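You operate a simulated robot arm through the tools that you are given. There is no shell and no other tool. Be economical: measure what you need, move in short steps, check, and stop when the job is done.

You run a simulated robot arm. Do the job below in one go: nothing can be reset, and whatever is moved stays where it is left.

## Task
Set the green pan to 30 mm and the stroke to long.
Fine: turn its lock knob to free first and back to lock at that height.

It is judged by the outcome, as a careful person would: the job done as asked, and still so three seconds after it is handed in. It fails if anything else is knocked over, pushed out of place, dropped, spilled or broken.

## Robot
A 7-joint arm with a two-finger parallel gripper, fixed in place. Base frame: the origin is at the foot of the arm, x ahead of it, y to its left, z up. Lengths are in m, angles in degrees, forces in N, time in s.
Its first joint turns from -166.0 to 166.0 degrees. Payload 3.91 kg.
The TCP is the grasp point between the finger pads, 0.03 m short of the fingertips. In the tool frame z runs along the fingers and y along their closing line. Largest opening 0.11 m; finger width 0.02, thickness 0.01; the body of the gripper, 0.048 by 0.112 m, starts 0.055 m behind the TCP.
Orientation is that of the tool frame in the base frame, as a unit quaternion [x, y, z, w]. With the fingers straight down and closing along the base's y, the tool's x points along the base's -x, its y along +y and its z along -z.

## Interface
- The arm moves only by the tool send_rows. Its argument "steps" is a list of rows, each a list of 2 entries, a list of its own where there are three numbers: the shift along the base's x, y, z in m, then the turn, a rotation vector about the base's x, y, z in degrees. In form: [[[tx, ty, tz], [ax, ay, az]], ...]. A call has 1 to 12 rows; each row is the pose to reach, as a shift and turn from the pose commanded when the call began. "hand" is the gripper command, from -1 (fully open) to 1 (shut), values between in proportion, set as the call begins (left out, the last holds). A row lasts 0.2 s, in which the tool goes at most 0.05 m and 8.6 degrees; a call with a longer step from one row to the next is refused whole, and so is a gripper value outside its range. A pose out of reach is approached as far as the arm can. The call stops where the force on the tool passes 40 N (or 10 N more than at its start, if that is more) or the arm is blocked; 0.2 s more then pass. The fingers move at their own pace (about 0.153 m/s each) and stop on an object; they squeeze with about 25 N. The grip force told is the motor's: it shows also when the fingers shut on nothing. Time passes only in rows, and 0.2 s behind the last, so rows that repeat a pose let the fingers close. The reply holds the time, the measured pose of the TCP, the force on the tool along the base axes, the opening and the grip force, in the units named above and with some noise.
- Cameras (640 x 400 px; columns grow to the right, rows downward): "scene" is fixed at [0.0492, -0.5009, 1.6517]; the picture's right is [0.54, -0.84, 0.00], its down [-0.52, -0.33, -0.79] and it looks along [0.66, 0.42, -0.62] (base axes); focal length 258 px, centre (320, 200). "wrist" rides on the gripper at [0.077, 0.007, -0.114] in the tool frame; the picture's right is [-0.09, 1.00, 0.00], its down [-0.80, -0.07, -0.59] and it looks along [-0.59, -0.05, 0.80] (tool axes); focal length 270 px, centre (320, 200). There is no depth. A picture from a camera that has moved, and an enlarged one, comes with that camera's place and axes in the base frame and with its lens.
- grab_frame(camera): a new picture of that camera. No time passes.
- raise_lower(by): slides the trunk up (or, below 0, down) by that many m; the arm rides with it, the base frame stays. It gives what a move gives, with no picture.
- inspect(camera, box): a new picture of the part [left, top, right, bottom] of that camera's present view, enlarged. No time passes.
- close_job(): hands the job in; it is judged then, once.

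Go step by step. Nothing tells you positions but the pictures and the camera data: compare them with the known pose of the tool, close in by small moves and look again before you grip or let go. The budget is 120 turns and 68 pictures, counting those below and the enlarged ones. Unless the task says otherwise, let go and move clear before handing in, and close with one line.

The tools are called after "Call:" as name(argument=value, ...) on one line, values as JSON. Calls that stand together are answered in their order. send_rows: Moves the arm, as the interface text tells. Its arguments: {"type":"object","properties":{"steps":{"type":"array"},"hand":{"type":"number"}},"required":["steps"]} The other tools are called the same way: raise_lower (by) slides the trunk up or down; grab_frame (camera) takes a picture; inspect (camera, box) takes an enlarged picture of a part of a camera's view; close_job () hands the job in.

At the start:

```text
t: 0.0
tool_pos: [0.3934, -0.1147, 1.4114]
tool_rot: [0.0, 1.0, -0.001, 0.001]
ft_force: [-0.8, -0.3, 0.1]
grip_width: 0.1101
finger_force: 0.0
trunk travel left (down, up): [-0.575, 0.035]
```

scene: 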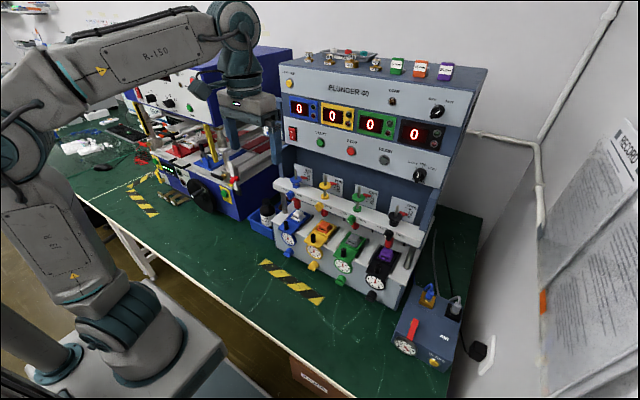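
wrist: 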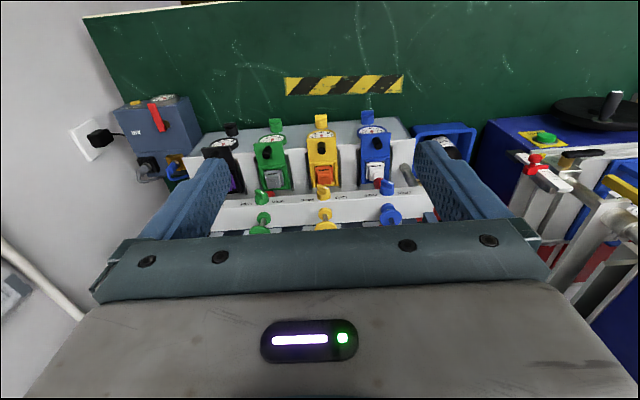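

I see a machine labelled "PLUNGER" with four coloured columns (blue, yellow, green, purple/black), each with a display and dials. I'll look closer before moving.

Call:
inspect(camera="scene", box=[260, 160, 440, 310])

Call:
inspect(camera="scene", box=[270, 40, 490, 190])

Call:
inspect(camera="wrist", box=[190, 90, 450, 240])

```text
2.67 times, centred on (350, 235) of scene
camera zoom: at [0.0492, -0.5009, 1.6517], right [0.54, -0.84, 0.0], down [-0.52, -0.33, -0.79], along [0.66, 0.42, -0.62], focal length 688 px, centre (240, 107)
```

zoom: 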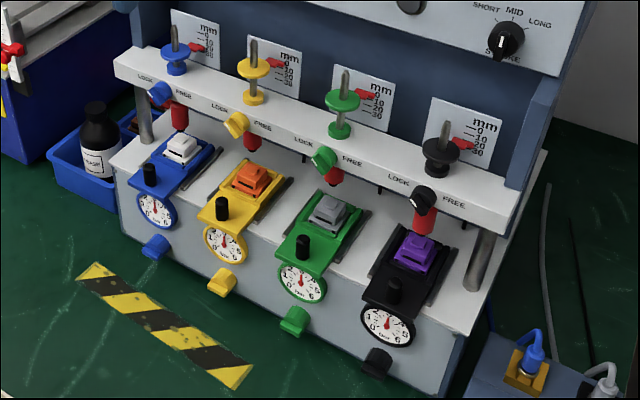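

```text
2.67 times, centred on (380, 115) of scene
camera zoom: at [0.0492, -0.5009, 1.6517], right [0.54, -0.84, 0.0], down [-0.52, -0.33, -0.79], along [0.66, 0.42, -0.62], focal length 688 px, centre (160, 427)
```

zoom: 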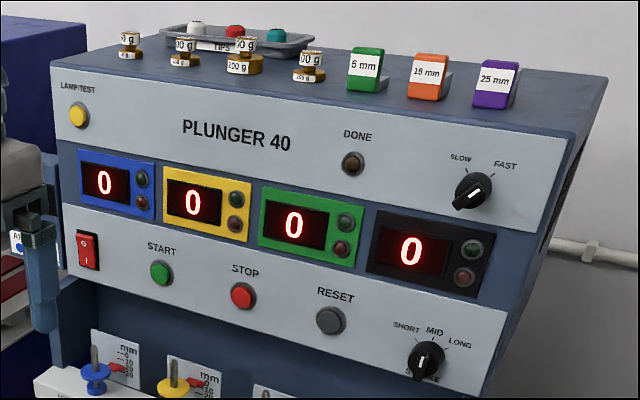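

```text
2.46 times, centred on (320, 165) of wrist
camera zoom: at [0.3172, -0.1073, 1.5261], right [0.09, 1.0, 0.0], down [0.8, -0.07, 0.59], along [0.59, -0.05, -0.8], focal length 665 px, centre (320, 286)
```

zoom: 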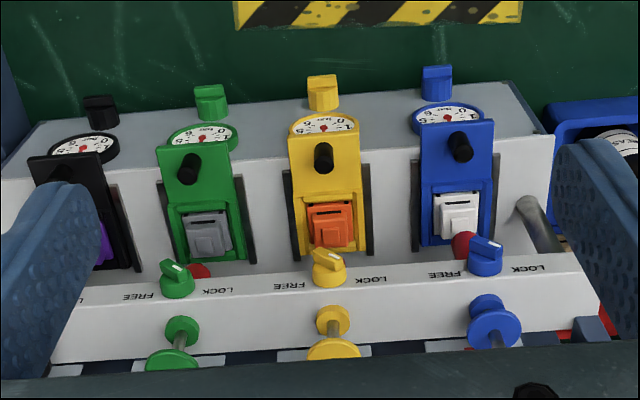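

The green column has a rod with a disc (the pan) in front of a 0/10/20/30 mm scale, a lock/free knob on the beam, and the stroke knob is at upper right. I'll zoom further.

Call:
inspect(camera="scene", box=[335, 170, 395, 245])

Call:
inspect(camera="scene", box=[395, 140, 455, 190])

Call:
inspect(camera="scene", box=[290, 170, 360, 230])

```text
5.33 times, centred on (365, 208) of scene
camera zoom: at [0.0492, -0.5009, 1.6517], right [0.54, -0.84, 0.0], down [-0.52, -0.33, -0.79], along [0.66, 0.42, -0.62], focal length 1376 px, centre (80, 160)
```

zoom: 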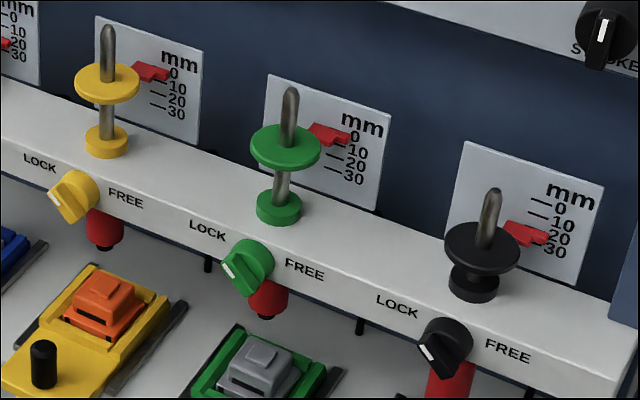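

```text
8.00 times, centred on (425, 165) of scene
camera zoom: at [0.0492, -0.5009, 1.6517], right [0.54, -0.84, 0.0], down [-0.52, -0.33, -0.79], along [0.66, 0.42, -0.62], focal length 2063 px, centre (-520, 480)
```

zoom: 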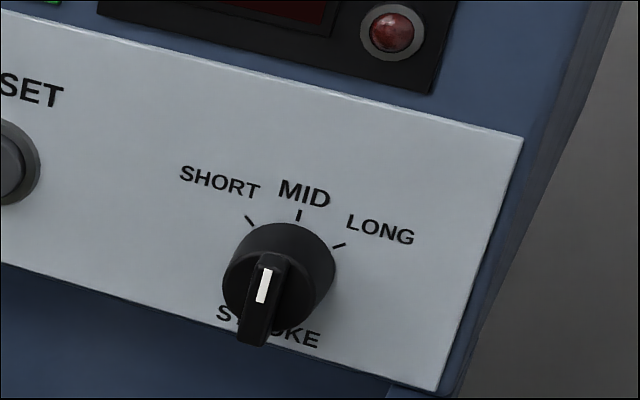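

```text
6.67 times, centred on (325, 200) of scene
camera zoom: at [0.0492, -0.5009, 1.6517], right [0.54, -0.84, 0.0], down [-0.52, -0.33, -0.79], along [0.66, 0.42, -0.62], focal length 1720 px, centre (287, 200)
```

zoom: 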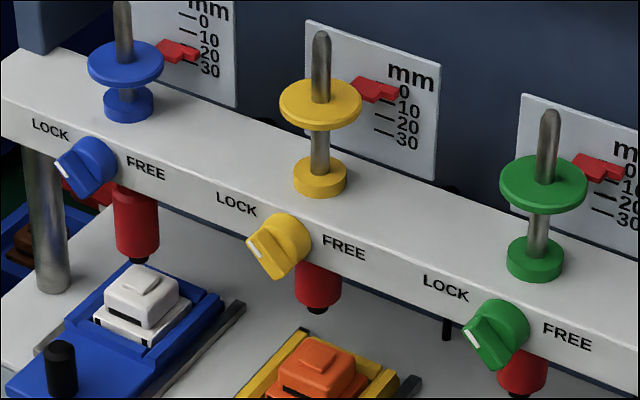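

Green knob tip is at about (0.628, -0.254, 1.076) and the green pan at about (0.667, -0.255, 1.143). I'll turn the tool to point forward (+x) with the wrist camera above, first half of that turn now.

Call:
send_rows(steps=[[[0, 0, 0], [5.8, 0, -5.8]], [[0, 0, 0], [11.6, 0, -11.6]], [[0, 0, 0], [17.4, 0, -17.4]], [[0, 0, 0], [23.2, 0, -23.2]], [[0, 0, 0], [29, 0, -29]], [[0, 0, 0], [34.8, 0, -34.8]], [[0, 0, 0], [40.6, 0, -40.6]], [[0, 0, 0], [46.4, 0, -46.4]], [[0, 0, 0], [52.2, 0, -52.2]], [[0, 0, 0], [58, 0, -58]], [[0, 0, 0], [63.64, 0, -63.64]]], hand=0)

```text
t: 2.4
tool_pos: [0.3949, -0.1144, 1.4116]
tool_rot: [0.5, 0.707, 0.5, 0.001]
ft_force: [-0.1, -0.5, 0.4]
grip_width: 0.0549
finger_force: 0.0
trunk travel left (down, up): [-0.575, 0.035]
```

The half turn went cleanly. I'll complete the second half.

Call:
send_rows(steps=[[[0, 0, 0], [5.8, 0, -5.8]], [[0, 0, 0], [11.6, 0, -11.6]], [[0, 0, 0], [17.4, 0, -17.4]], [[0, 0, 0], [23.2, 0, -23.2]], [[0, 0, 0], [29, 0, -29]], [[0, 0, 0], [34.8, 0, -34.8]], [[0, 0, 0], [40.6, 0, -40.6]], [[0, 0, 0], [46.4, 0, -46.4]], [[0, 0, 0], [52.2, 0, -52.2]], [[0, 0, 0], [58, 0, -58]], [[0, 0, 0], [63.64, 0, -63.64]]])

Call:
grab_frame(camera="wrist")

Call:
grab_frame(camera="scene")

```text
t: 4.8
tool_pos: [0.3955, -0.1127, 1.4134]
tool_rot: [0.707, -0.001, 0.707, 0.0]
ft_force: [-0.2, 0.6, 0.2]
grip_width: 0.0551
finger_force: 0.0
trunk travel left (down, up): [-0.575, 0.035]
```

```text
59 pictures are left
camera wrist: at [0.2797, -0.1203, 1.4887], right [0.0, -1.0, -0.09], down [-0.59, 0.07, -0.8], along [0.8, 0.05, -0.59], focal length 270 px, centre (320, 200)
```

wrist: 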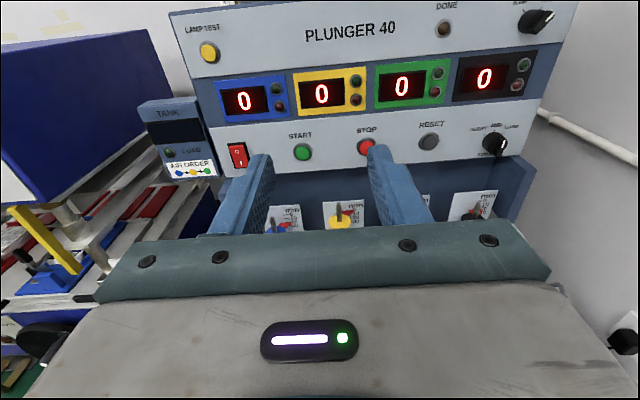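

```text
58 pictures are left
```

scene: 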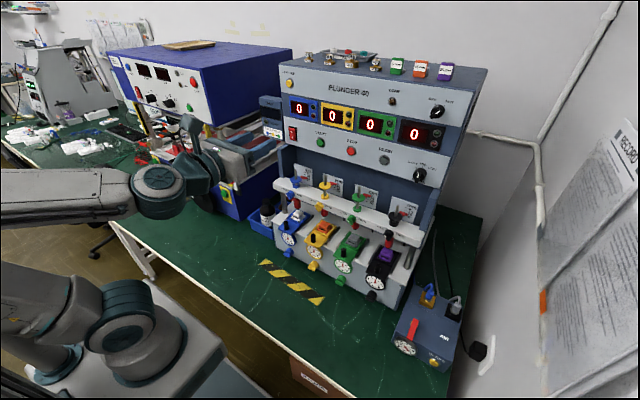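

The tool now points forward and the machine front is in view; the stroke knob sits at about (0.71, -0.407, 1.26). I'll zoom in to read its pointer.

Call:
inspect(camera="wrist", box=[455, 110, 545, 166])

```text
7.11 times, centred on (500, 138) of wrist
camera zoom: at [0.2797, -0.1203, 1.4887], right [0.0, -1.0, -0.09], down [-0.59, 0.07, -0.8], along [0.8, 0.05, -0.59], focal length 1922 px, centre (-960, 641)
```

zoom: 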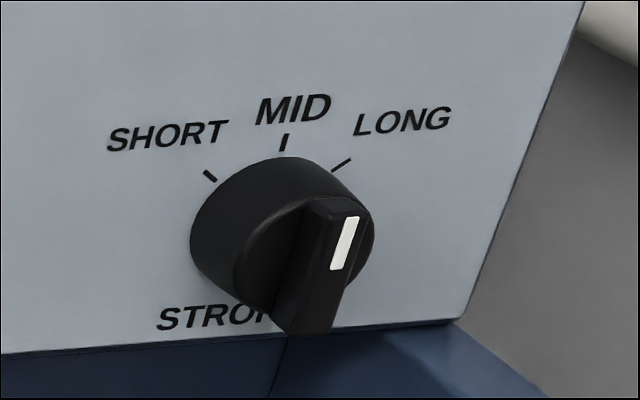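

The stroke knob's bar stands vertical at MID, with the LONG tick about 50° clockwise from it. Axis is near y=-0.414, z=1.258; I'll lower the trunk to that height and close in.

Call:
raise_lower(by=-0.153)

Call:
send_rows(steps=[[[0, -0.045, 0], [0, 0, 0]], [[0, -0.09, 0], [0, 0, 0]], [[0, -0.135, 0], [0, 0, 0]], [[0, -0.18, 0], [0, 0, 0]], [[0, -0.225, 0], [0, 0, 0]], [[0, -0.265, 0], [0, 0, 0]], [[0, -0.3, 0], [0, 0, 0]], [[0.045, -0.3, 0], [0, 0, 0]], [[0.09, -0.3, 0], [0, 0, 0]], [[0.135, -0.3, 0], [0, 0, 0]], [[0.17, -0.3, 0], [0, 0, 0]], [[0.2, -0.3, 0], [0, 0, 0]]])

Call:
grab_frame(camera="wrist")

```text
t: 6.6
tool_pos: [0.406, -0.1193, 1.2448]
tool_rot: [0.722, -0.007, 0.692, -0.005]
ft_force: [-0.1, -0.8, -0.3]
grip_width: 0.0548
finger_force: 0.1
trunk travel left (down, up): [-0.422, 0.188]
```

```text
t: 9.2
tool_pos: [0.597, -0.4132, 1.258]
tool_rot: [0.708, -0.002, 0.707, 0.0]
ft_force: [0.8, 0.5, 0.4]
grip_width: 0.055
finger_force: 0.1
trunk travel left (down, up): [-0.422, 0.188]
```

```text
56 pictures are left
camera wrist: at [0.4813, -0.4199, 1.3349], right [0.0, -1.0, -0.09], down [-0.59, 0.07, -0.8], along [0.8, 0.05, -0.59], focal length 270 px, centre (320, 200)
```

wrist: 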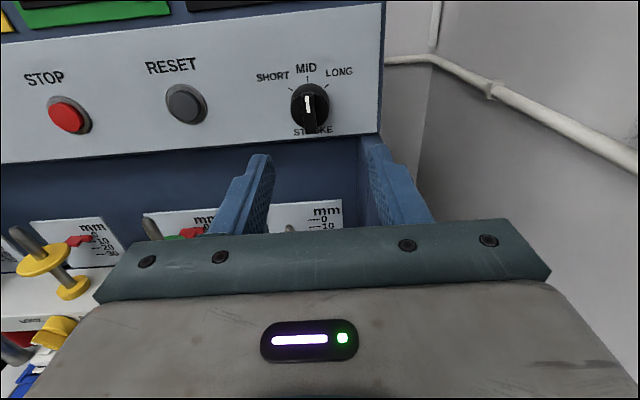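

The knob is slightly left of and above the tool axis; the panel is near x=0.722 with the knob axis at about y=-0.4055, z=1.264. I'll align and close in to look again.

Call:
send_rows(steps=[[[0, 0.0075, 0.006], [0, 0, 0]], [[0.035, 0.0075, 0.006], [0, 0, 0]], [[0.035, 0.0075, 0.006], [0, 0, 0]]])

Call:
inspect(camera="wrist", box=[220, 60, 420, 220])

```text
t: 10.0
tool_pos: [0.6313, -0.4055, 1.2646]
tool_rot: [0.707, -0.001, 0.707, 0.001]
ft_force: [0.4, -0.6, 0.1]
grip_width: 0.0552
finger_force: 0.0
trunk travel left (down, up): [-0.422, 0.188]
```

```text
2.50 times, centred on (320, 140) of wrist
camera zoom: at [0.5151, -0.4123, 1.3411], right [0.0, -1.0, -0.09], down [-0.59, 0.07, -0.8], along [0.8, 0.05, -0.59], focal length 676 px, centre (320, 350)
```

zoom: 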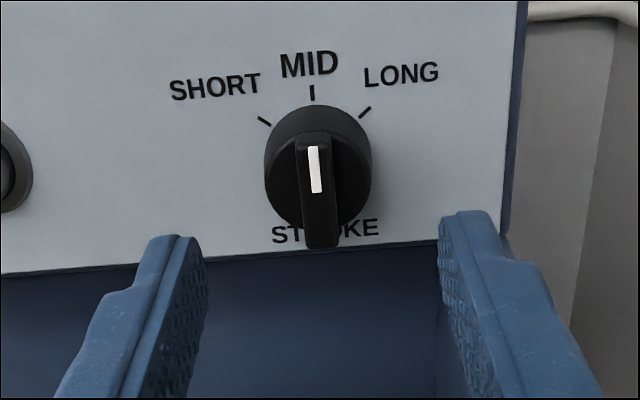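

The knob is centred between the fingers at the right height. I'll advance 40 mm so the pads straddle the bar, then close gently.

Call:
send_rows(steps=[[[0.02, 0, 0], [0, 0, 0]], [[0.04, 0, 0], [0, 0, 0]], [[0.041, 0, 0], [0, 0, 0]]])

Call:
send_rows(steps=[[[0, 0, 0], [0, 0, 0]], [[0, 0, 0], [0, 0, 0]], [[0, 0, 0], [0, 0, 0]]], hand=1)

Call:
inspect(camera="wrist", box=[220, 60, 420, 220])

```text
t: 10.8
tool_pos: [0.6729, -0.4053, 1.2648]
tool_rot: [0.708, -0.001, 0.707, -0.002]
ft_force: [-0.1, -0.3, 0.4]
grip_width: 0.0549
finger_force: 0.1
trunk travel left (down, up): [-0.422, 0.188]
```

```text
t: 11.6
tool_pos: [0.6723, -0.4064, 1.2658]
tool_rot: [0.707, 0.001, 0.707, -0.001]
ft_force: [-2.2, 3.7, -3.1]
grip_width: 0.0097
finger_force: 45.1
trunk travel left (down, up): [-0.422, 0.188]
```

```text
2.50 times, centred on (320, 140) of wrist
camera zoom: at [0.5566, -0.4119, 1.3417], right [0.0, -1.0, -0.09], down [-0.59, 0.07, -0.8], along [0.8, 0.05, -0.59], focal length 676 px, centre (320, 350)
```

zoom: 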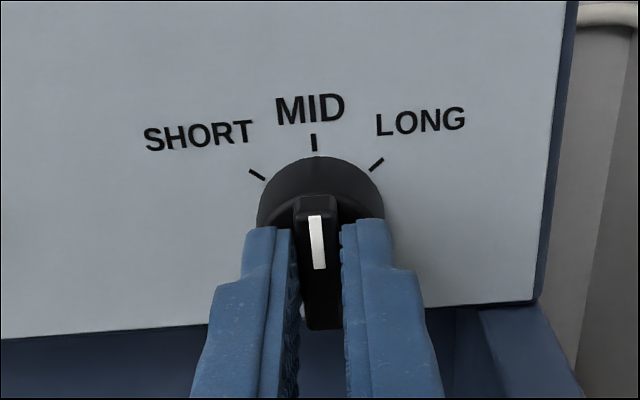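

The bar is gripped (9.7 mm wide). I'll turn it clockwise about 50° toward LONG.

Call:
send_rows(steps=[[[0, 0, 0], [7, 0, 0]], [[0, 0, 0], [14, 0, 0]], [[0, 0, 0], [21, 0, 0]], [[0, 0, 0], [28, 0, 0]], [[0, 0, 0], [35, 0, 0]], [[0, 0, 0], [42, 0, 0]], [[0, 0, 0], [50, 0, 0]], [[0, 0, 0], [50, 0, 0]]])

Call:
grab_frame(camera="wrist")

```text
t: 13.4
tool_pos: [0.6726, -0.4077, 1.2647]
tool_rot: [0.641, -0.301, 0.64, -0.298]
ft_force: [1.3, 0.7, -2.1]
grip_width: 0.0096
finger_force: 44.7
trunk travel left (down, up): [-0.422, 0.188]
```

```text
53 pictures are left
camera wrist: at [0.5565, -0.4701, 1.3081], right [0.0, -0.57, -0.82], down [-0.59, 0.66, -0.46], along [0.8, 0.49, -0.34], focal length 270 px, centre (320, 200)
```

wrist: 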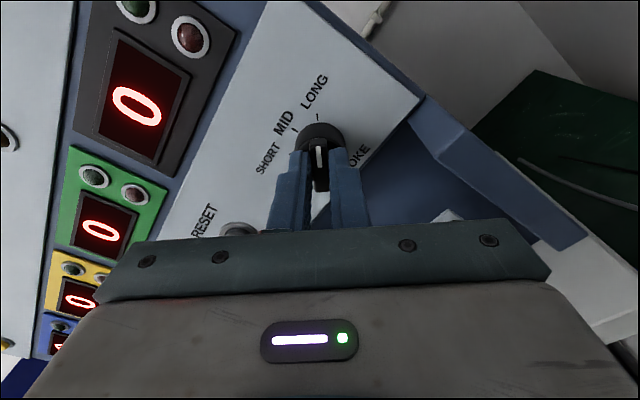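

The mark now lines up with the LONG tick. I'll release, back off and turn the tool back.

Call:
send_rows(steps=[[[0, 0, 0], [0, 0, 0]], [[0, 0, 0], [0, 0, 0]], [[-0.04, 0, 0], [0, 0, 0]], [[-0.08, 0, 0], [0, 0, 0]], [[-0.08, 0, 0], [-8, 0, 0]], [[-0.08, 0, 0], [-16, 0, 0]], [[-0.08, 0, 0], [-24, 0, 0]], [[-0.08, 0, 0], [-32, 0, 0]], [[-0.08, 0, 0], [-40, 0, 0]], [[-0.08, 0, 0], [-48, 0, 0]], [[-0.08, 0, 0], [-50, 0, 0]]], hand=0)

Call:
inspect(camera="wrist", box=[240, 50, 380, 140])

```text
t: 15.8
tool_pos: [0.5926, -0.4062, 1.2657]
tool_rot: [0.707, 0.002, 0.707, 0.001]
ft_force: [-0.3, 0.0, -0.5]
grip_width: 0.0551
finger_force: 0.0
trunk travel left (down, up): [-0.422, 0.188]
```

```text
4.44 times, centred on (310, 95) of wrist
camera zoom: at [0.4761, -0.4136, 1.3423], right [0.0, -1.0, -0.09], down [-0.59, 0.07, -0.8], along [0.8, 0.05, -0.59], focal length 1201 px, centre (364, 667)
```

zoom: 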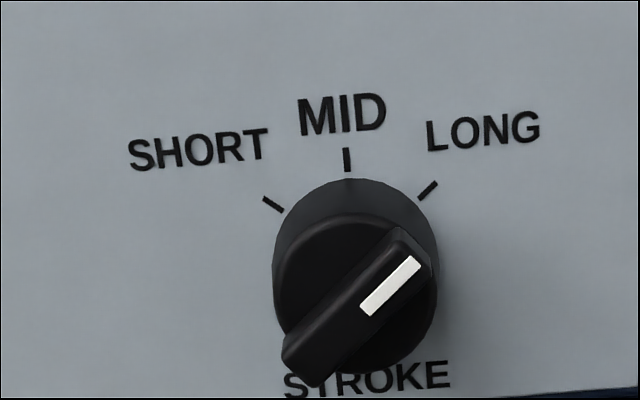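

Stroke is at LONG. Next I'll back away and move to a viewing pose in front of the green lock knob.

Call:
send_rows(steps=[[[-0.04, 0, 0], [0, 0, 0]], [[-0.08, 0, 0], [0, 0, 0]], [[-0.11, 0.02, 0], [0, 0, 0]], [[-0.11, 0.06, 0], [0, 0, 0]], [[-0.11, 0.1, 0], [0, 0, 0]], [[-0.11, 0.14, 0], [0, 0, 0]], [[-0.11, 0.152, 0], [0, 0, 0]]])

Call:
raise_lower(by=-0.12)

Call:
grab_frame(camera="wrist")

Call:
inspect(camera="wrist", box=[220, 60, 420, 220])

```text
t: 17.4
tool_pos: [0.4813, -0.2539, 1.2657]
tool_rot: [0.707, 0.0, 0.707, -0.001]
ft_force: [0.5, -0.2, 0.4]
grip_width: 0.0548
finger_force: 0.1
trunk travel left (down, up): [-0.422, 0.188]
```

```text
t: 18.9
tool_pos: [0.4811, -0.254, 1.147]
tool_rot: [0.707, 0.0, 0.707, 0.0]
ft_force: [-0.1, -0.8, -0.1]
grip_width: 0.0552
finger_force: 0.0
trunk travel left (down, up): [-0.302, 0.308]
```

```text
51 pictures are left
camera wrist: at [0.3648, -0.2611, 1.2223], right [0.0, -1.0, -0.09], down [-0.59, 0.07, -0.8], along [0.8, 0.05, -0.59], focal length 270 px, centre (320, 200)
```

wrist: 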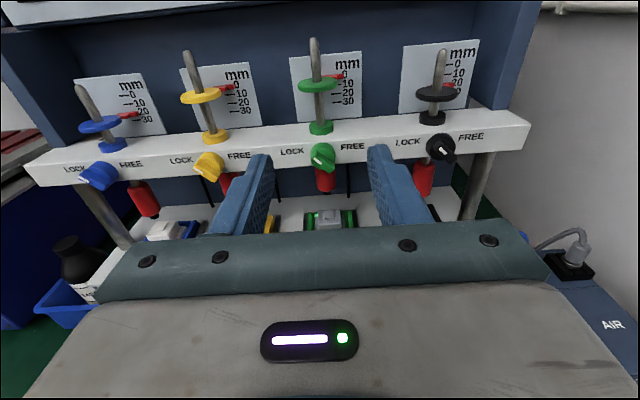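

```text
2.50 times, centred on (320, 140) of wrist
camera zoom: at [0.3648, -0.2611, 1.2223], right [0.0, -1.0, -0.09], down [-0.59, 0.07, -0.8], along [0.8, 0.05, -0.59], focal length 676 px, centre (320, 350)
```

zoom: 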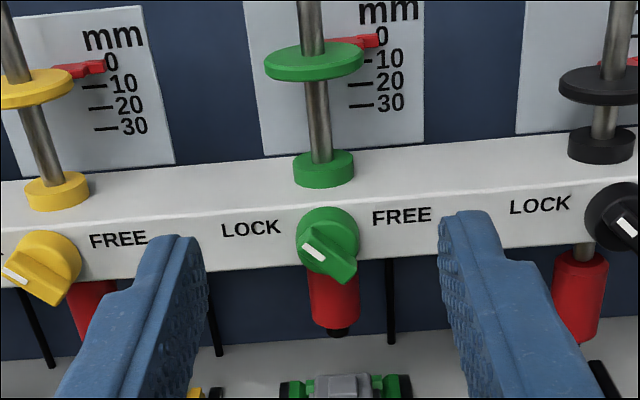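

The green knob's bar points up-left toward LOCK, with the face vertical; it's centred near (0.632, -0.2525, 1.077). I'll lower the trunk and come closer to measure its angle.

Call:
raise_lower(by=-0.069)

Call:
send_rows(steps=[[[0.04, 0, 0], [0, 0, 0]], [[0.08, 0, 0], [0, 0, 0]], [[0.08, 0, 0], [0, 0, 0]]])

Call:
inspect(camera="wrist", box=[220, 60, 420, 220])

Call:
grab_frame(camera="scene")

```text
t: 20.0
tool_pos: [0.4812, -0.2546, 1.0775]
tool_rot: [0.707, 0.0, 0.707, 0.0]
ft_force: [0.0, 0.0, 0.3]
grip_width: 0.0551
finger_force: 0.0
trunk travel left (down, up): [-0.233, 0.377]
```

```text
t: 20.8
tool_pos: [0.5615, -0.2552, 1.0751]
tool_rot: [0.707, 0.0, 0.707, -0.001]
ft_force: [0.1, 0.0, 0.1]
grip_width: 0.0551
finger_force: 0.0
trunk travel left (down, up): [-0.233, 0.377]
```

```text
2.50 times, centred on (320, 140) of wrist
camera zoom: at [0.4454, -0.2611, 1.1514], right [0.0, -1.0, -0.09], down [-0.59, 0.07, -0.8], along [0.8, 0.05, -0.59], focal length 676 px, centre (320, 350)
```

zoom: 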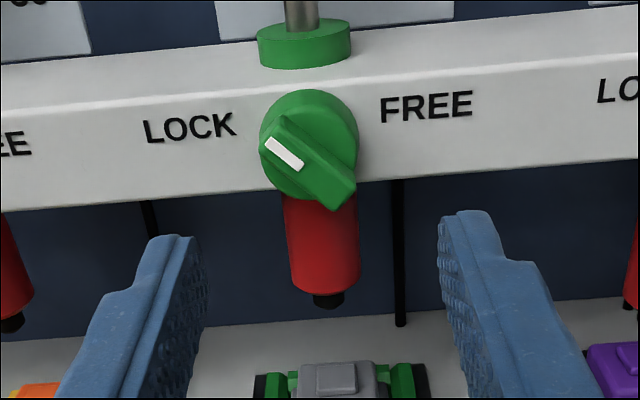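

```text
48 pictures are left
```

scene: 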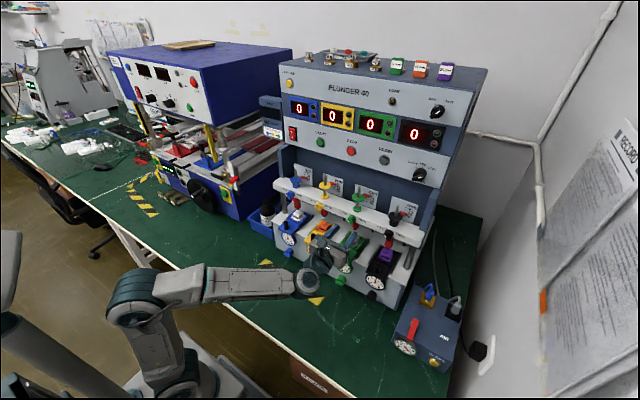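

The knob bar sits about 45° left of vertical (LOCK), so FREE should be +45°. I'll roll the tool -45° and view from there.

Call:
send_rows(steps=[[[0, 0, 0.002], [-8, 0, 0]], [[0, 0.003, 0.004], [-16, 0, 0]], [[0, 0.003, 0.005], [-24, 0, 0]], [[0, 0.003, 0.005], [-32, 0, 0]], [[0, 0.003, 0.005], [-40, 0, 0]], [[0, 0.003, 0.005], [-45, 0, 0]], [[0, 0.003, 0.005], [-45, 0, 0]]])

Call:
inspect(camera="wrist", box=[220, 60, 420, 220])

```text
t: 22.4
tool_pos: [0.56, -0.2515, 1.0819]
tool_rot: [0.653, 0.272, 0.653, 0.27]
ft_force: [-1.0, -0.3, 0.0]
grip_width: 0.0549
finger_force: 0.0
trunk travel left (down, up): [-0.233, 0.377]
```

```text
2.50 times, centred on (320, 140) of wrist
camera zoom: at [0.4448, -0.2014, 1.1399], right [0.0, -0.77, 0.64], down [-0.59, -0.52, -0.62], along [0.8, -0.38, -0.46], focal length 676 px, centre (320, 350)
```

zoom: 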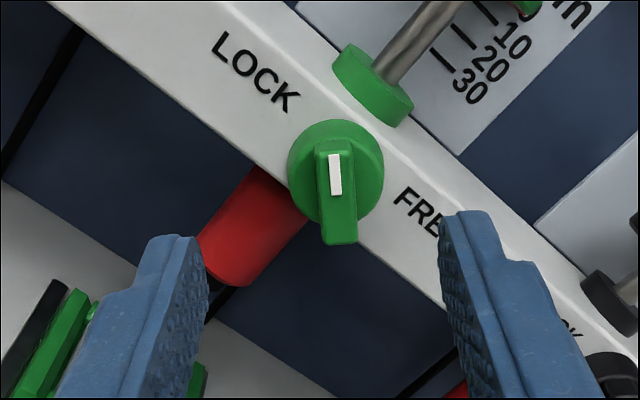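

Two views agree: bar centre at about (0.617, -0.252, 1.085), aligned with the rolled fingers. I'll centre, advance 37 mm, and close.

Call:
send_rows(steps=[[[0, -0.0015, 0.0035], [0, 0, 0]], [[0.018, -0.0015, 0.0035], [0, 0, 0]], [[0.037, -0.0015, 0.0035], [0, 0, 0]], [[0.037, -0.0015, 0.0035], [0, 0, 0]]])

Call:
inspect(camera="wrist", box=[220, 60, 420, 220])

```text
t: 23.4
tool_pos: [0.5966, -0.2523, 1.0854]
tool_rot: [0.653, 0.271, 0.653, 0.27]
ft_force: [0.0, 0.1, -0.1]
grip_width: 0.055
finger_force: 0.1
trunk travel left (down, up): [-0.233, 0.377]
```

```text
2.50 times, centred on (320, 140) of wrist
camera zoom: at [0.482, -0.2035, 1.1436], right [0.0, -0.77, 0.64], down [-0.59, -0.52, -0.62], along [0.8, -0.38, -0.46], focal length 676 px, centre (320, 350)
```

zoom: 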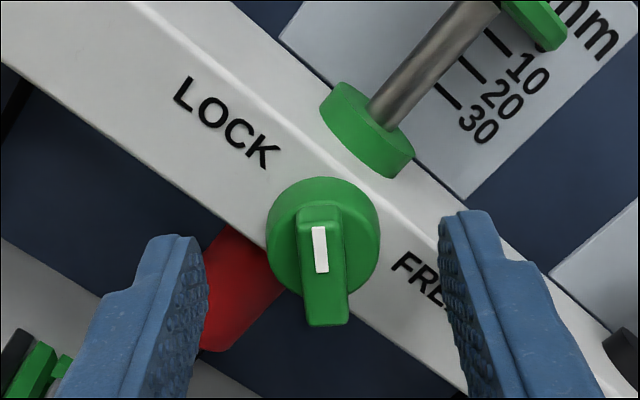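

The bar is centred between the pads at the same apparent depth as the stroke knob was. Closing on it.

Call:
send_rows(steps=[[[0, 0, 0], [0, 0, 0]], [[0, 0, 0], [0, 0, 0]], [[0, 0, 0], [0, 0, 0]]], hand=1)

```text
t: 24.2
tool_pos: [0.5986, -0.2547, 1.085]
tool_rot: [0.653, 0.27, 0.653, 0.271]
ft_force: [5.6, -3.6, 7.3]
grip_width: 0.0267
finger_force: 44.9
trunk travel left (down, up): [-0.233, 0.377]
```

The opening is 26.7 mm, wider than the bar; I'll look at what is held.

Call:
inspect(camera="wrist", box=[220, 60, 420, 220])

```text
2.50 times, centred on (320, 140) of wrist
camera zoom: at [0.4817, -0.2039, 1.1441], right [0.0, -0.77, 0.64], down [-0.59, -0.52, -0.62], along [0.8, -0.38, -0.45], focal length 676 px, centre (320, 350)
```

zoom: 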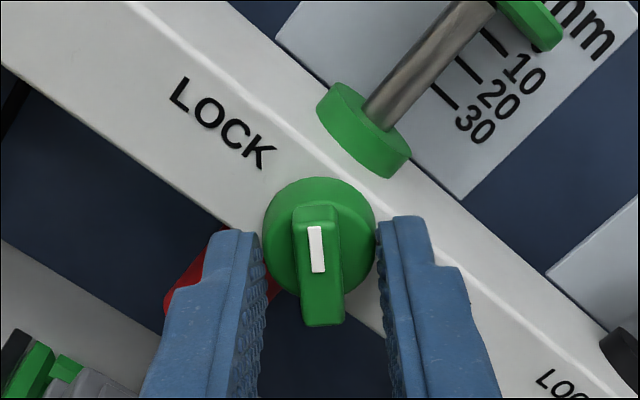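

The pads are around the knob's disc, slightly too deep. I'll open, back off 7 mm and regrip on the bar.

Call:
send_rows(steps=[[[0, 0, 0], [0, 0, 0]], [[-0.007, 0, 0], [0, 0, 0]], [[-0.007, 0, 0], [0, 0, 0]]], hand=0)

Call:
send_rows(steps=[[[0, 0, 0], [0, 0, 0]], [[0, 0, 0], [0, 0, 0]], [[0, 0, 0], [0, 0, 0]]], hand=1)

```text
t: 25.0
tool_pos: [0.5913, -0.2534, 1.0847]
tool_rot: [0.653, 0.27, 0.653, 0.271]
ft_force: [-0.2, -1.1, 0.4]
grip_width: 0.0551
finger_force: 0.1
trunk travel left (down, up): [-0.233, 0.377]
```

```text
t: 25.8
tool_pos: [0.5902, -0.2539, 1.0849]
tool_rot: [0.653, 0.27, 0.653, 0.271]
ft_force: [5.2, -3.4, 7.8]
grip_width: 0.0097
finger_force: 45.0
trunk travel left (down, up): [-0.233, 0.377]
```

The bar is now held (9.7 mm). I'll turn it clockwise 90° to FREE.

Call:
send_rows(steps=[[[0, 0, 0], [8, 0, 0]], [[0, 0, 0], [16, 0, 0]], [[0, 0, 0], [24, 0, 0]], [[0, 0, 0], [32, 0, 0]], [[0, 0, 0], [40, 0, 0]], [[0, 0, 0], [48, 0, 0]], [[0, 0, 0], [56, 0, 0]], [[0, 0, 0], [64, 0, 0]], [[0, 0, 0], [72, 0, 0]], [[0, 0, 0], [80, 0, 0]], [[0, 0, 0], [88, 0, 0]], [[0, 0, 0], [90, 0, 0]]])

Call:
grab_frame(camera="wrist")

Call:
inspect(camera="scene", box=[310, 170, 420, 245])

```text
t: 28.4
tool_pos: [0.5906, -0.2518, 1.0859]
tool_rot: [0.654, -0.27, 0.653, -0.272]
ft_force: [-12.3, 10.4, -10.7]
grip_width: 0.0098
finger_force: 45.1
trunk travel left (down, up): [-0.233, 0.377]
```

```text
44 pictures are left
camera wrist: at [0.4746, -0.3103, 1.1344], right [0.0, -0.64, -0.77], down [-0.6, 0.62, -0.51], along [0.8, 0.46, -0.38], focal length 270 px, centre (320, 200)
```

wrist: 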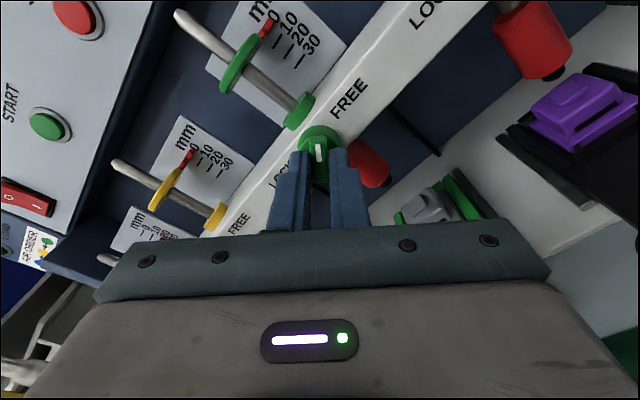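

```text
5.33 times, centred on (365, 208) of scene
camera zoom: at [0.0492, -0.5009, 1.6517], right [0.54, -0.84, 0.0], down [-0.52, -0.33, -0.79], along [0.66, 0.42, -0.62], focal length 1376 px, centre (80, 160)
```

zoom: 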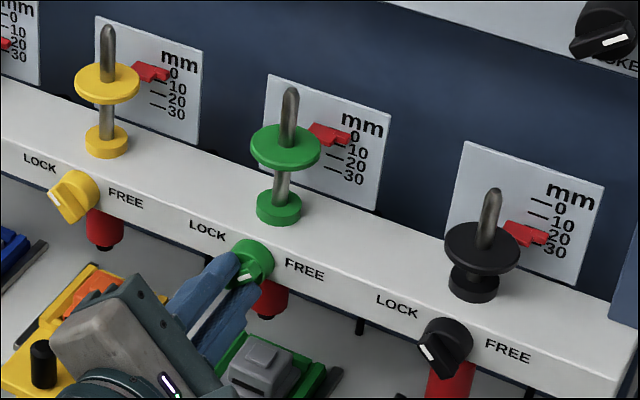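

The knob now points to FREE and the pan stayed put. I'll release, back off straight, roll level, and rise to view the green pan.

Call:
send_rows(steps=[[[0, 0, 0], [0, 0, 0]], [[0, 0, 0], [0, 0, 0]], [[-0.03, 0, 0], [0, 0, 0]], [[-0.06, 0, 0], [0, 0, 0]], [[-0.06, 0, 0.02], [-8, 0, 0]], [[-0.06, 0, 0.04], [-16, 0, 0]], [[-0.06, 0, 0.06], [-24, 0, 0]], [[-0.06, 0, 0.08], [-32, 0, 0]], [[-0.06, 0, 0.08], [-40, 0, 0]], [[-0.06, 0, 0.08], [-45, 0, 0]], [[-0.06, 0, 0.08], [-45, 0, 0]]], hand=0)

Call:
grab_frame(camera="wrist")

Call:
inspect(camera="wrist", box=[220, 60, 420, 220])

```text
t: 30.8
tool_pos: [0.5302, -0.2548, 1.1659]
tool_rot: [0.707, 0.001, 0.707, 0.001]
ft_force: [0.2, 0.4, 1.5]
grip_width: 0.0551
finger_force: 0.1
trunk travel left (down, up): [-0.233, 0.377]
```

```text
42 pictures are left
camera wrist: at [0.4151, -0.2598, 1.2416], right [0.0, -1.0, -0.09], down [-0.59, 0.07, -0.8], along [0.8, 0.05, -0.59], focal length 270 px, centre (320, 200)
```

wrist: 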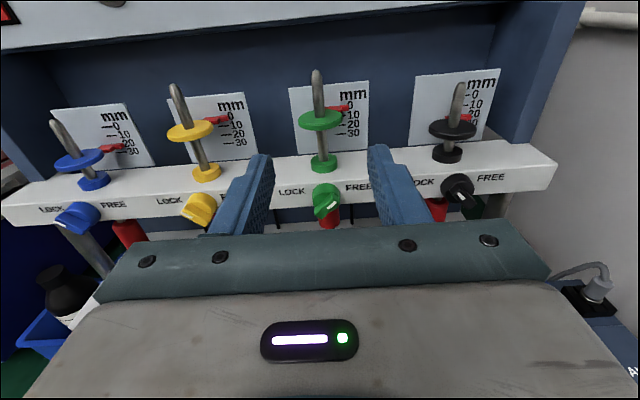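

```text
2.50 times, centred on (320, 140) of wrist
camera zoom: at [0.4151, -0.2598, 1.2416], right [0.0, -1.0, -0.09], down [-0.59, 0.07, -0.8], along [0.8, 0.05, -0.59], focal length 676 px, centre (320, 350)
```

zoom: 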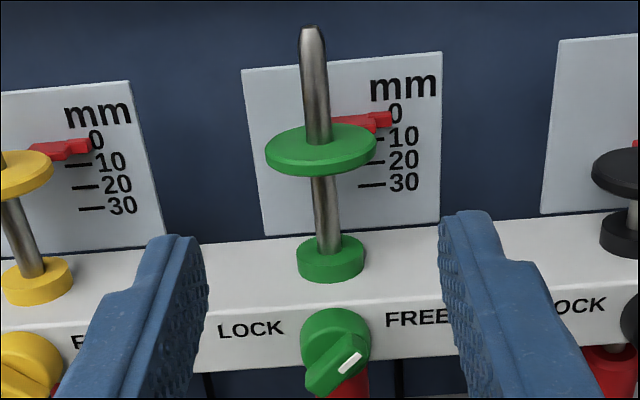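

The knob shows FREE and the pan's pointer is at 0. I take the rod at about x=0.665, y=-0.2525 with disc top near z≈1.155; I'll come closer above disc level and look.

Call:
send_rows(steps=[[[0, 0.001, 0.008], [0, 0, 0]], [[0.04, 0.001, 0.008], [0, 0, 0]], [[0.07, 0.001, 0.008], [0, 0, 0]], [[0.07, 0.001, 0.008], [0, 0, 0]]])

Call:
inspect(camera="wrist", box=[200, 20, 440, 220])

Call:
inspect(camera="scene", box=[310, 170, 420, 245])

```text
t: 31.8
tool_pos: [0.6031, -0.254, 1.1752]
tool_rot: [0.707, -0.001, 0.707, 0.001]
ft_force: [0.0, 0.3, -0.3]
grip_width: 0.0549
finger_force: 0.1
trunk travel left (down, up): [-0.233, 0.377]
```

```text
2.00 times, centred on (320, 120) of wrist
camera zoom: at [0.4858, -0.2605, 1.251], right [0.0, -1.0, -0.09], down [-0.59, 0.07, -0.8], along [0.8, 0.05, -0.59], focal length 541 px, centre (320, 360)
```

zoom: 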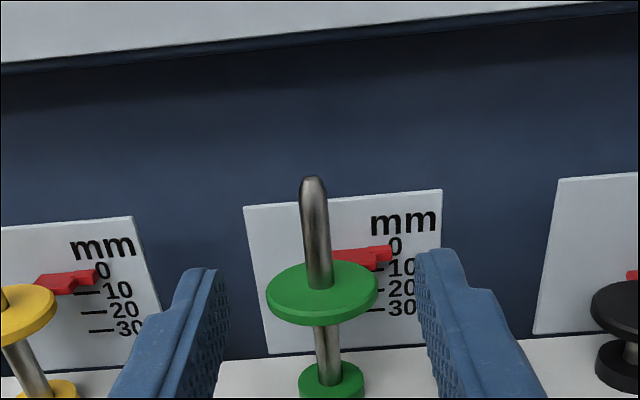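

```text
5.33 times, centred on (365, 208) of scene
camera zoom: at [0.0492, -0.5009, 1.6517], right [0.54, -0.84, 0.0], down [-0.52, -0.33, -0.79], along [0.66, 0.42, -0.62], focal length 1376 px, centre (80, 160)
```

zoom: 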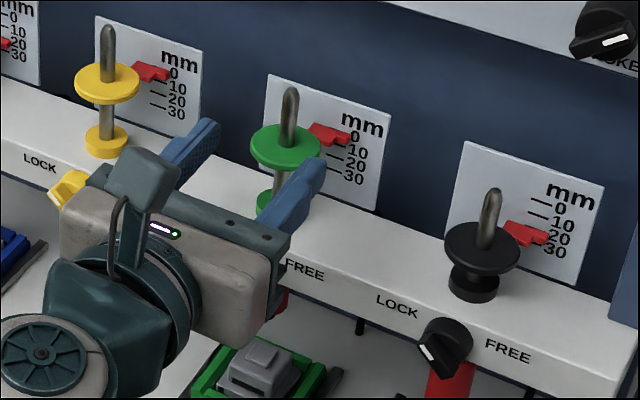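

The rod is at about (0.656, -0.2527) with the disc top near z=1.158 and rod top near 1.196. I'll advance so the fingertips straddle the rod above the disc and grip the rod.

Call:
send_rows(steps=[[[0, 0.001, 0], [0, 0, 0]], [[0.016, 0.001, 0], [0, 0, 0]], [[0.032, 0.001, 0], [0, 0, 0]], [[0.032, 0.001, 0], [0, 0, 0]]])

Call:
send_rows(steps=[[[0, 0, 0], [0, 0, 0]], [[0, 0, 0], [0, 0, 0]], [[0, 0, 0], [0, 0, 0]]], hand=1)

Call:
inspect(camera="wrist", box=[200, 60, 440, 220])

```text
t: 32.8
tool_pos: [0.6332, -0.2524, 1.174]
tool_rot: [0.707, 0.0, 0.707, 0.0]
ft_force: [0.4, 0.4, 0.3]
grip_width: 0.0548
finger_force: 0.0
trunk travel left (down, up): [-0.233, 0.377]
```

```text
t: 33.6
tool_pos: [0.6332, -0.2527, 1.1732]
tool_rot: [0.708, 0.0, 0.707, -0.001]
ft_force: [1.2, -2.6, -0.9]
grip_width: 0.0078
finger_force: 44.4
trunk travel left (down, up): [-0.233, 0.377]
```

```text
2.50 times, centred on (320, 140) of wrist
camera zoom: at [0.5175, -0.259, 1.2499], right [0.0, -1.0, -0.09], down [-0.59, 0.07, -0.8], along [0.8, 0.05, -0.59], focal length 676 px, centre (320, 350)
```

zoom: 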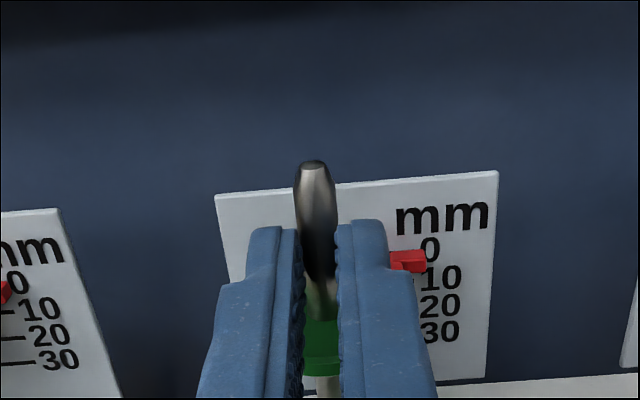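

The rod is gripped (7.8 mm). I'll move it down 28 mm in small steps and read the pointer.

Call:
send_rows(steps=[[[0, 0, -0.003], [0, 0, 0]], [[0, 0, -0.008], [0, 0, 0]], [[0, 0, -0.013], [0, 0, 0]], [[0, 0, -0.018], [0, 0, 0]], [[0, 0, -0.023], [0, 0, 0]], [[0, 0, -0.028], [0, 0, 0]], [[0, 0, -0.028], [0, 0, 0]]])

Call:
inspect(camera="scene", box=[340, 180, 390, 215])

Call:
inspect(camera="wrist", box=[300, 100, 420, 175])

```text
t: 35.2
tool_pos: [0.6309, -0.2484, 1.1461]
tool_rot: [0.707, 0.001, 0.708, -0.001]
ft_force: [-17.1, 4.0, -0.6]
grip_width: 0.0
finger_force: 37.8
trunk travel left (down, up): [-0.233, 0.377]
```

```text
11.43 times, centred on (365, 198) of scene
camera zoom: at [0.0492, -0.5009, 1.6517], right [0.54, -0.84, 0.0], down [-0.52, -0.33, -0.79], along [0.66, 0.42, -0.62], focal length 2948 px, centre (-194, 229)
```

zoom: 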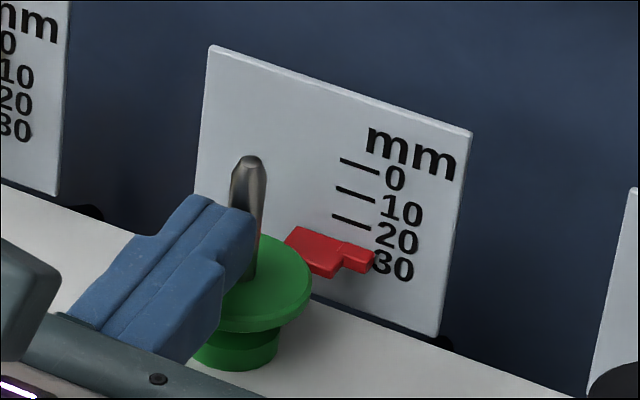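

```text
5.33 times, centred on (360, 138) of wrist
camera zoom: at [0.5142, -0.2562, 1.2229], right [0.0, -1.0, -0.09], down [-0.59, 0.07, -0.8], along [0.81, 0.05, -0.59], focal length 1442 px, centre (107, 533)
```

zoom: 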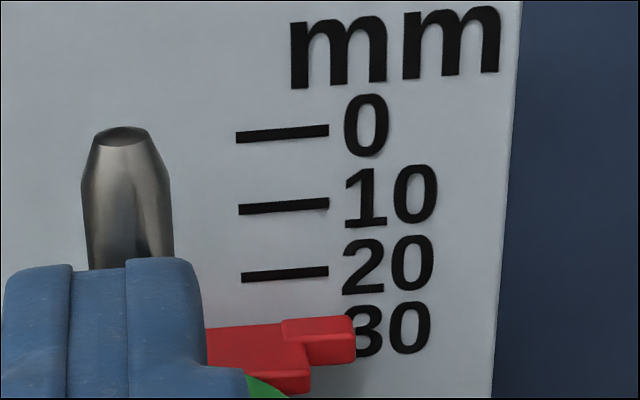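

The fingers slipped off the front of the rod at the end, but the pan went down to somewhere near 25–30. I'll back straight off and look at whether it holds.

Call:
send_rows(steps=[[[-0.015, 0, 0], [0, 0, 0]], [[-0.035, 0, 0], [0, 0, 0]], [[-0.06, 0, 0.0], [0, 0, 0]], [[-0.06, 0, 0.0], [0, 0, 0]]])

Call:
inspect(camera="scene", box=[310, 170, 420, 245])

Call:
inspect(camera="wrist", box=[240, 80, 400, 180])

```text
t: 36.2
tool_pos: [0.5717, -0.2507, 1.1454]
tool_rot: [0.707, -0.001, 0.707, 0.0]
ft_force: [-1.5, 0.5, 0.5]
grip_width: 0.0
finger_force: 38.1
trunk travel left (down, up): [-0.233, 0.377]
```

```text
5.33 times, centred on (365, 208) of scene
camera zoom: at [0.0492, -0.5009, 1.6517], right [0.54, -0.84, 0.0], down [-0.52, -0.33, -0.79], along [0.66, 0.42, -0.62], focal length 1376 px, centre (80, 160)
```

zoom: 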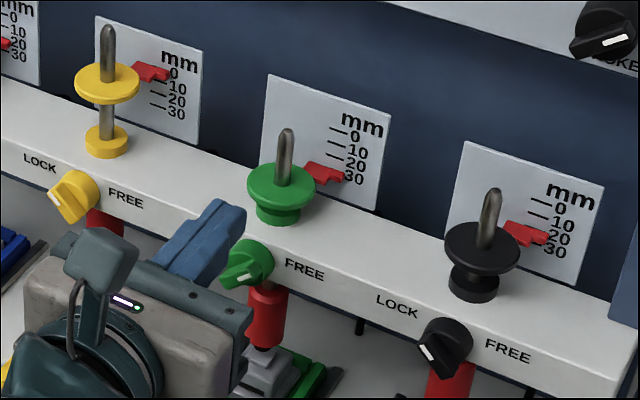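

```text
4.00 times, centred on (320, 130) of wrist
camera zoom: at [0.456, -0.2571, 1.2225], right [0.0, -1.0, -0.09], down [-0.59, 0.07, -0.8], along [0.8, 0.05, -0.59], focal length 1081 px, centre (320, 480)
```

zoom: 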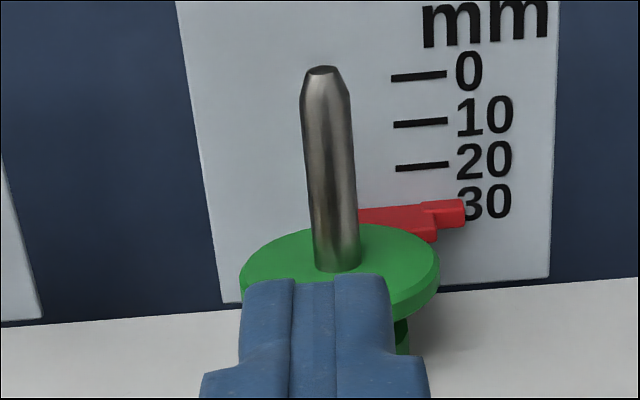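

The pan holds in place, and moved about 30 mm by the scene picture. I'll go to the standoff pose in front of the lock knob rolled +45°, where the camera sits level with the pointer and parallax vanishes.

Call:
send_rows(steps=[[[-0.04, -0.0015, 0], [0, 0, 0]], [[-0.04, -0.0015, -0.03], [4, 0, 0]], [[-0.04, -0.0015, -0.06], [12, 0, 0]], [[-0.04, -0.0015, -0.06], [20, 0, 0]], [[-0.04, -0.0015, -0.06], [28, 0, 0]], [[-0.04, -0.0015, -0.06], [36, 0, 0]], [[-0.04, -0.0015, -0.06], [44, 0, 0]], [[-0.04, -0.0015, -0.06], [45, 0, 0]], [[-0.04, -0.0015, -0.06], [45, 0, 0]]], hand=0)

Call:
grab_frame(camera="wrist")

```text
t: 38.2
tool_pos: [0.5332, -0.2526, 1.0864]
tool_rot: [0.653, -0.272, 0.653, -0.271]
ft_force: [1.0, 0.1, 0.0]
grip_width: 0.0549
finger_force: 0.1
trunk travel left (down, up): [-0.233, 0.377]
```

```text
33 pictures are left
camera wrist: at [0.4169, -0.3116, 1.1345], right [0.0, -0.64, -0.77], down [-0.59, 0.62, -0.52], along [0.8, 0.46, -0.38], focal length 270 px, centre (320, 200)
```

wrist: 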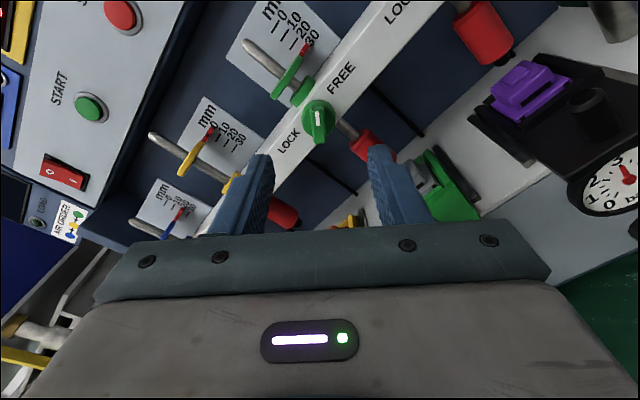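

Call:
inspect(camera="wrist", box=[260, 0, 340, 50])

Call:
inspect(camera="wrist", box=[180, 95, 260, 145])

```text
8.00 times, centred on (300, 25) of wrist
camera zoom: at [0.4169, -0.3116, 1.1345], right [0.0, -0.64, -0.77], down [-0.59, 0.62, -0.52], along [0.8, 0.46, -0.38], focal length 2162 px, centre (480, 1600)
```

zoom: 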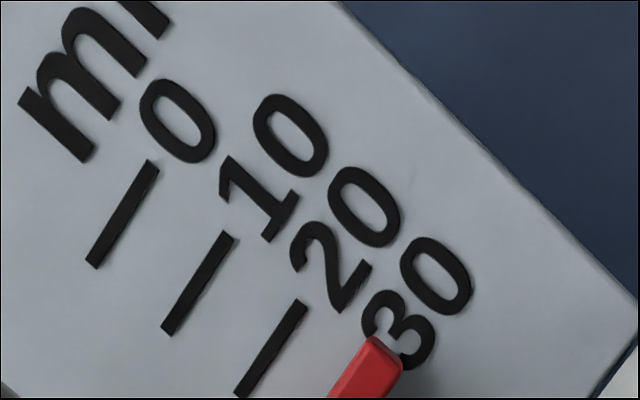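

```text
8.00 times, centred on (220, 120) of wrist
camera zoom: at [0.4169, -0.3116, 1.1345], right [0.0, -0.64, -0.77], down [-0.59, 0.62, -0.52], along [0.8, 0.46, -0.38], focal length 2162 px, centre (1120, 840)
```

zoom: 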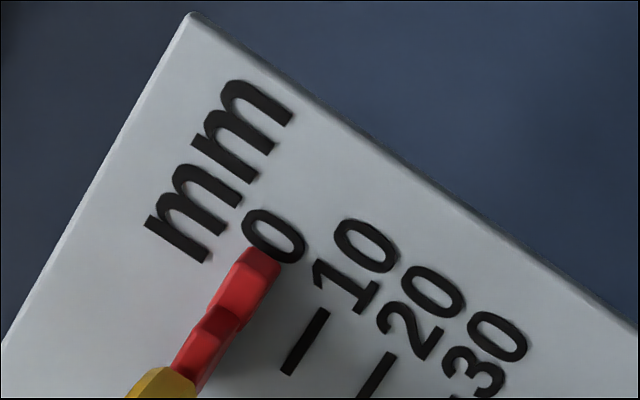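

At this level view the pointer's centre lines up with where the 30 tick lies (ticks 0/10/20 extrapolated), so the pan is at 30 mm. Next I'll move onto the knob and grip its bar.

Call:
send_rows(steps=[[[0.02, 0, 0], [0, 0, 0]], [[0.04, 0, 0], [0, 0, 0]], [[0.057, 0, 0], [0, 0, 0]], [[0.057, 0, 0], [0, 0, 0]]])

Call:
send_rows(steps=[[[0, 0, 0], [0, 0, 0]], [[0, 0, 0], [0, 0, 0]], [[0, 0, 0], [0, 0, 0]]], hand=1)

```text
t: 39.2
tool_pos: [0.5902, -0.253, 1.0862]
tool_rot: [0.653, -0.271, 0.653, -0.27]
ft_force: [-0.2, -0.2, 0.1]
grip_width: 0.055
finger_force: 0.1
trunk travel left (down, up): [-0.233, 0.377]
```

```text
t: 40.0
tool_pos: [0.5898, -0.2534, 1.0865]
tool_rot: [0.653, -0.271, 0.653, -0.27]
ft_force: [3.7, 1.1, 7.9]
grip_width: 0.0099
finger_force: 44.3
trunk travel left (down, up): [-0.233, 0.377]
```

The bar is held again (9.9 mm). I'll turn it back 90° to LOCK.

Call:
send_rows(steps=[[[0, 0, 0], [-8, 0, 0]], [[0, 0, 0], [-16, 0, 0]], [[0, 0, 0], [-24, 0, 0]], [[0, 0, 0], [-32, 0, 0]], [[0, 0, 0], [-40, 0, 0]], [[0, 0, 0], [-48, 0, 0]], [[0, 0, 0], [-56, 0, 0]], [[0, 0, 0], [-64, 0, 0]], [[0, 0, 0], [-72, 0, 0]], [[0, 0, 0], [-80, 0, 0]], [[0, 0, 0], [-88, 0, 0]], [[0, 0, 0], [-90, 0, 0]]])

Call:
inspect(camera="wrist", box=[220, 40, 440, 220])

```text
t: 42.6
tool_pos: [0.5909, -0.2532, 1.0866]
tool_rot: [0.652, 0.271, 0.654, 0.272]
ft_force: [16.1, -5.4, 20.9]
grip_width: 0.0099
finger_force: 44.9
trunk travel left (down, up): [-0.233, 0.377]
```

```text
2.22 times, centred on (330, 130) of wrist
camera zoom: at [0.4743, -0.2029, 1.1449], right [0.0, -0.77, 0.64], down [-0.59, -0.52, -0.62], along [0.8, -0.38, -0.45], focal length 601 px, centre (298, 356)
```

zoom: 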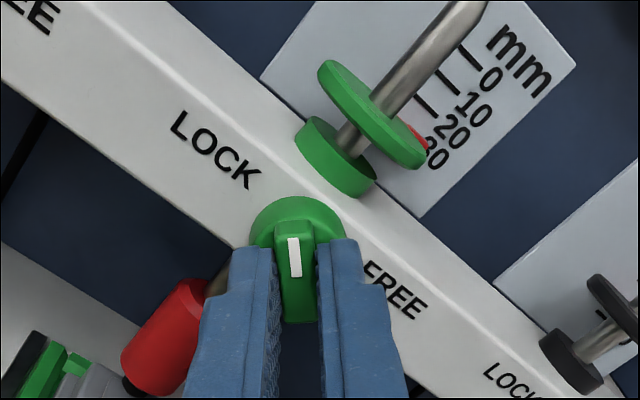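

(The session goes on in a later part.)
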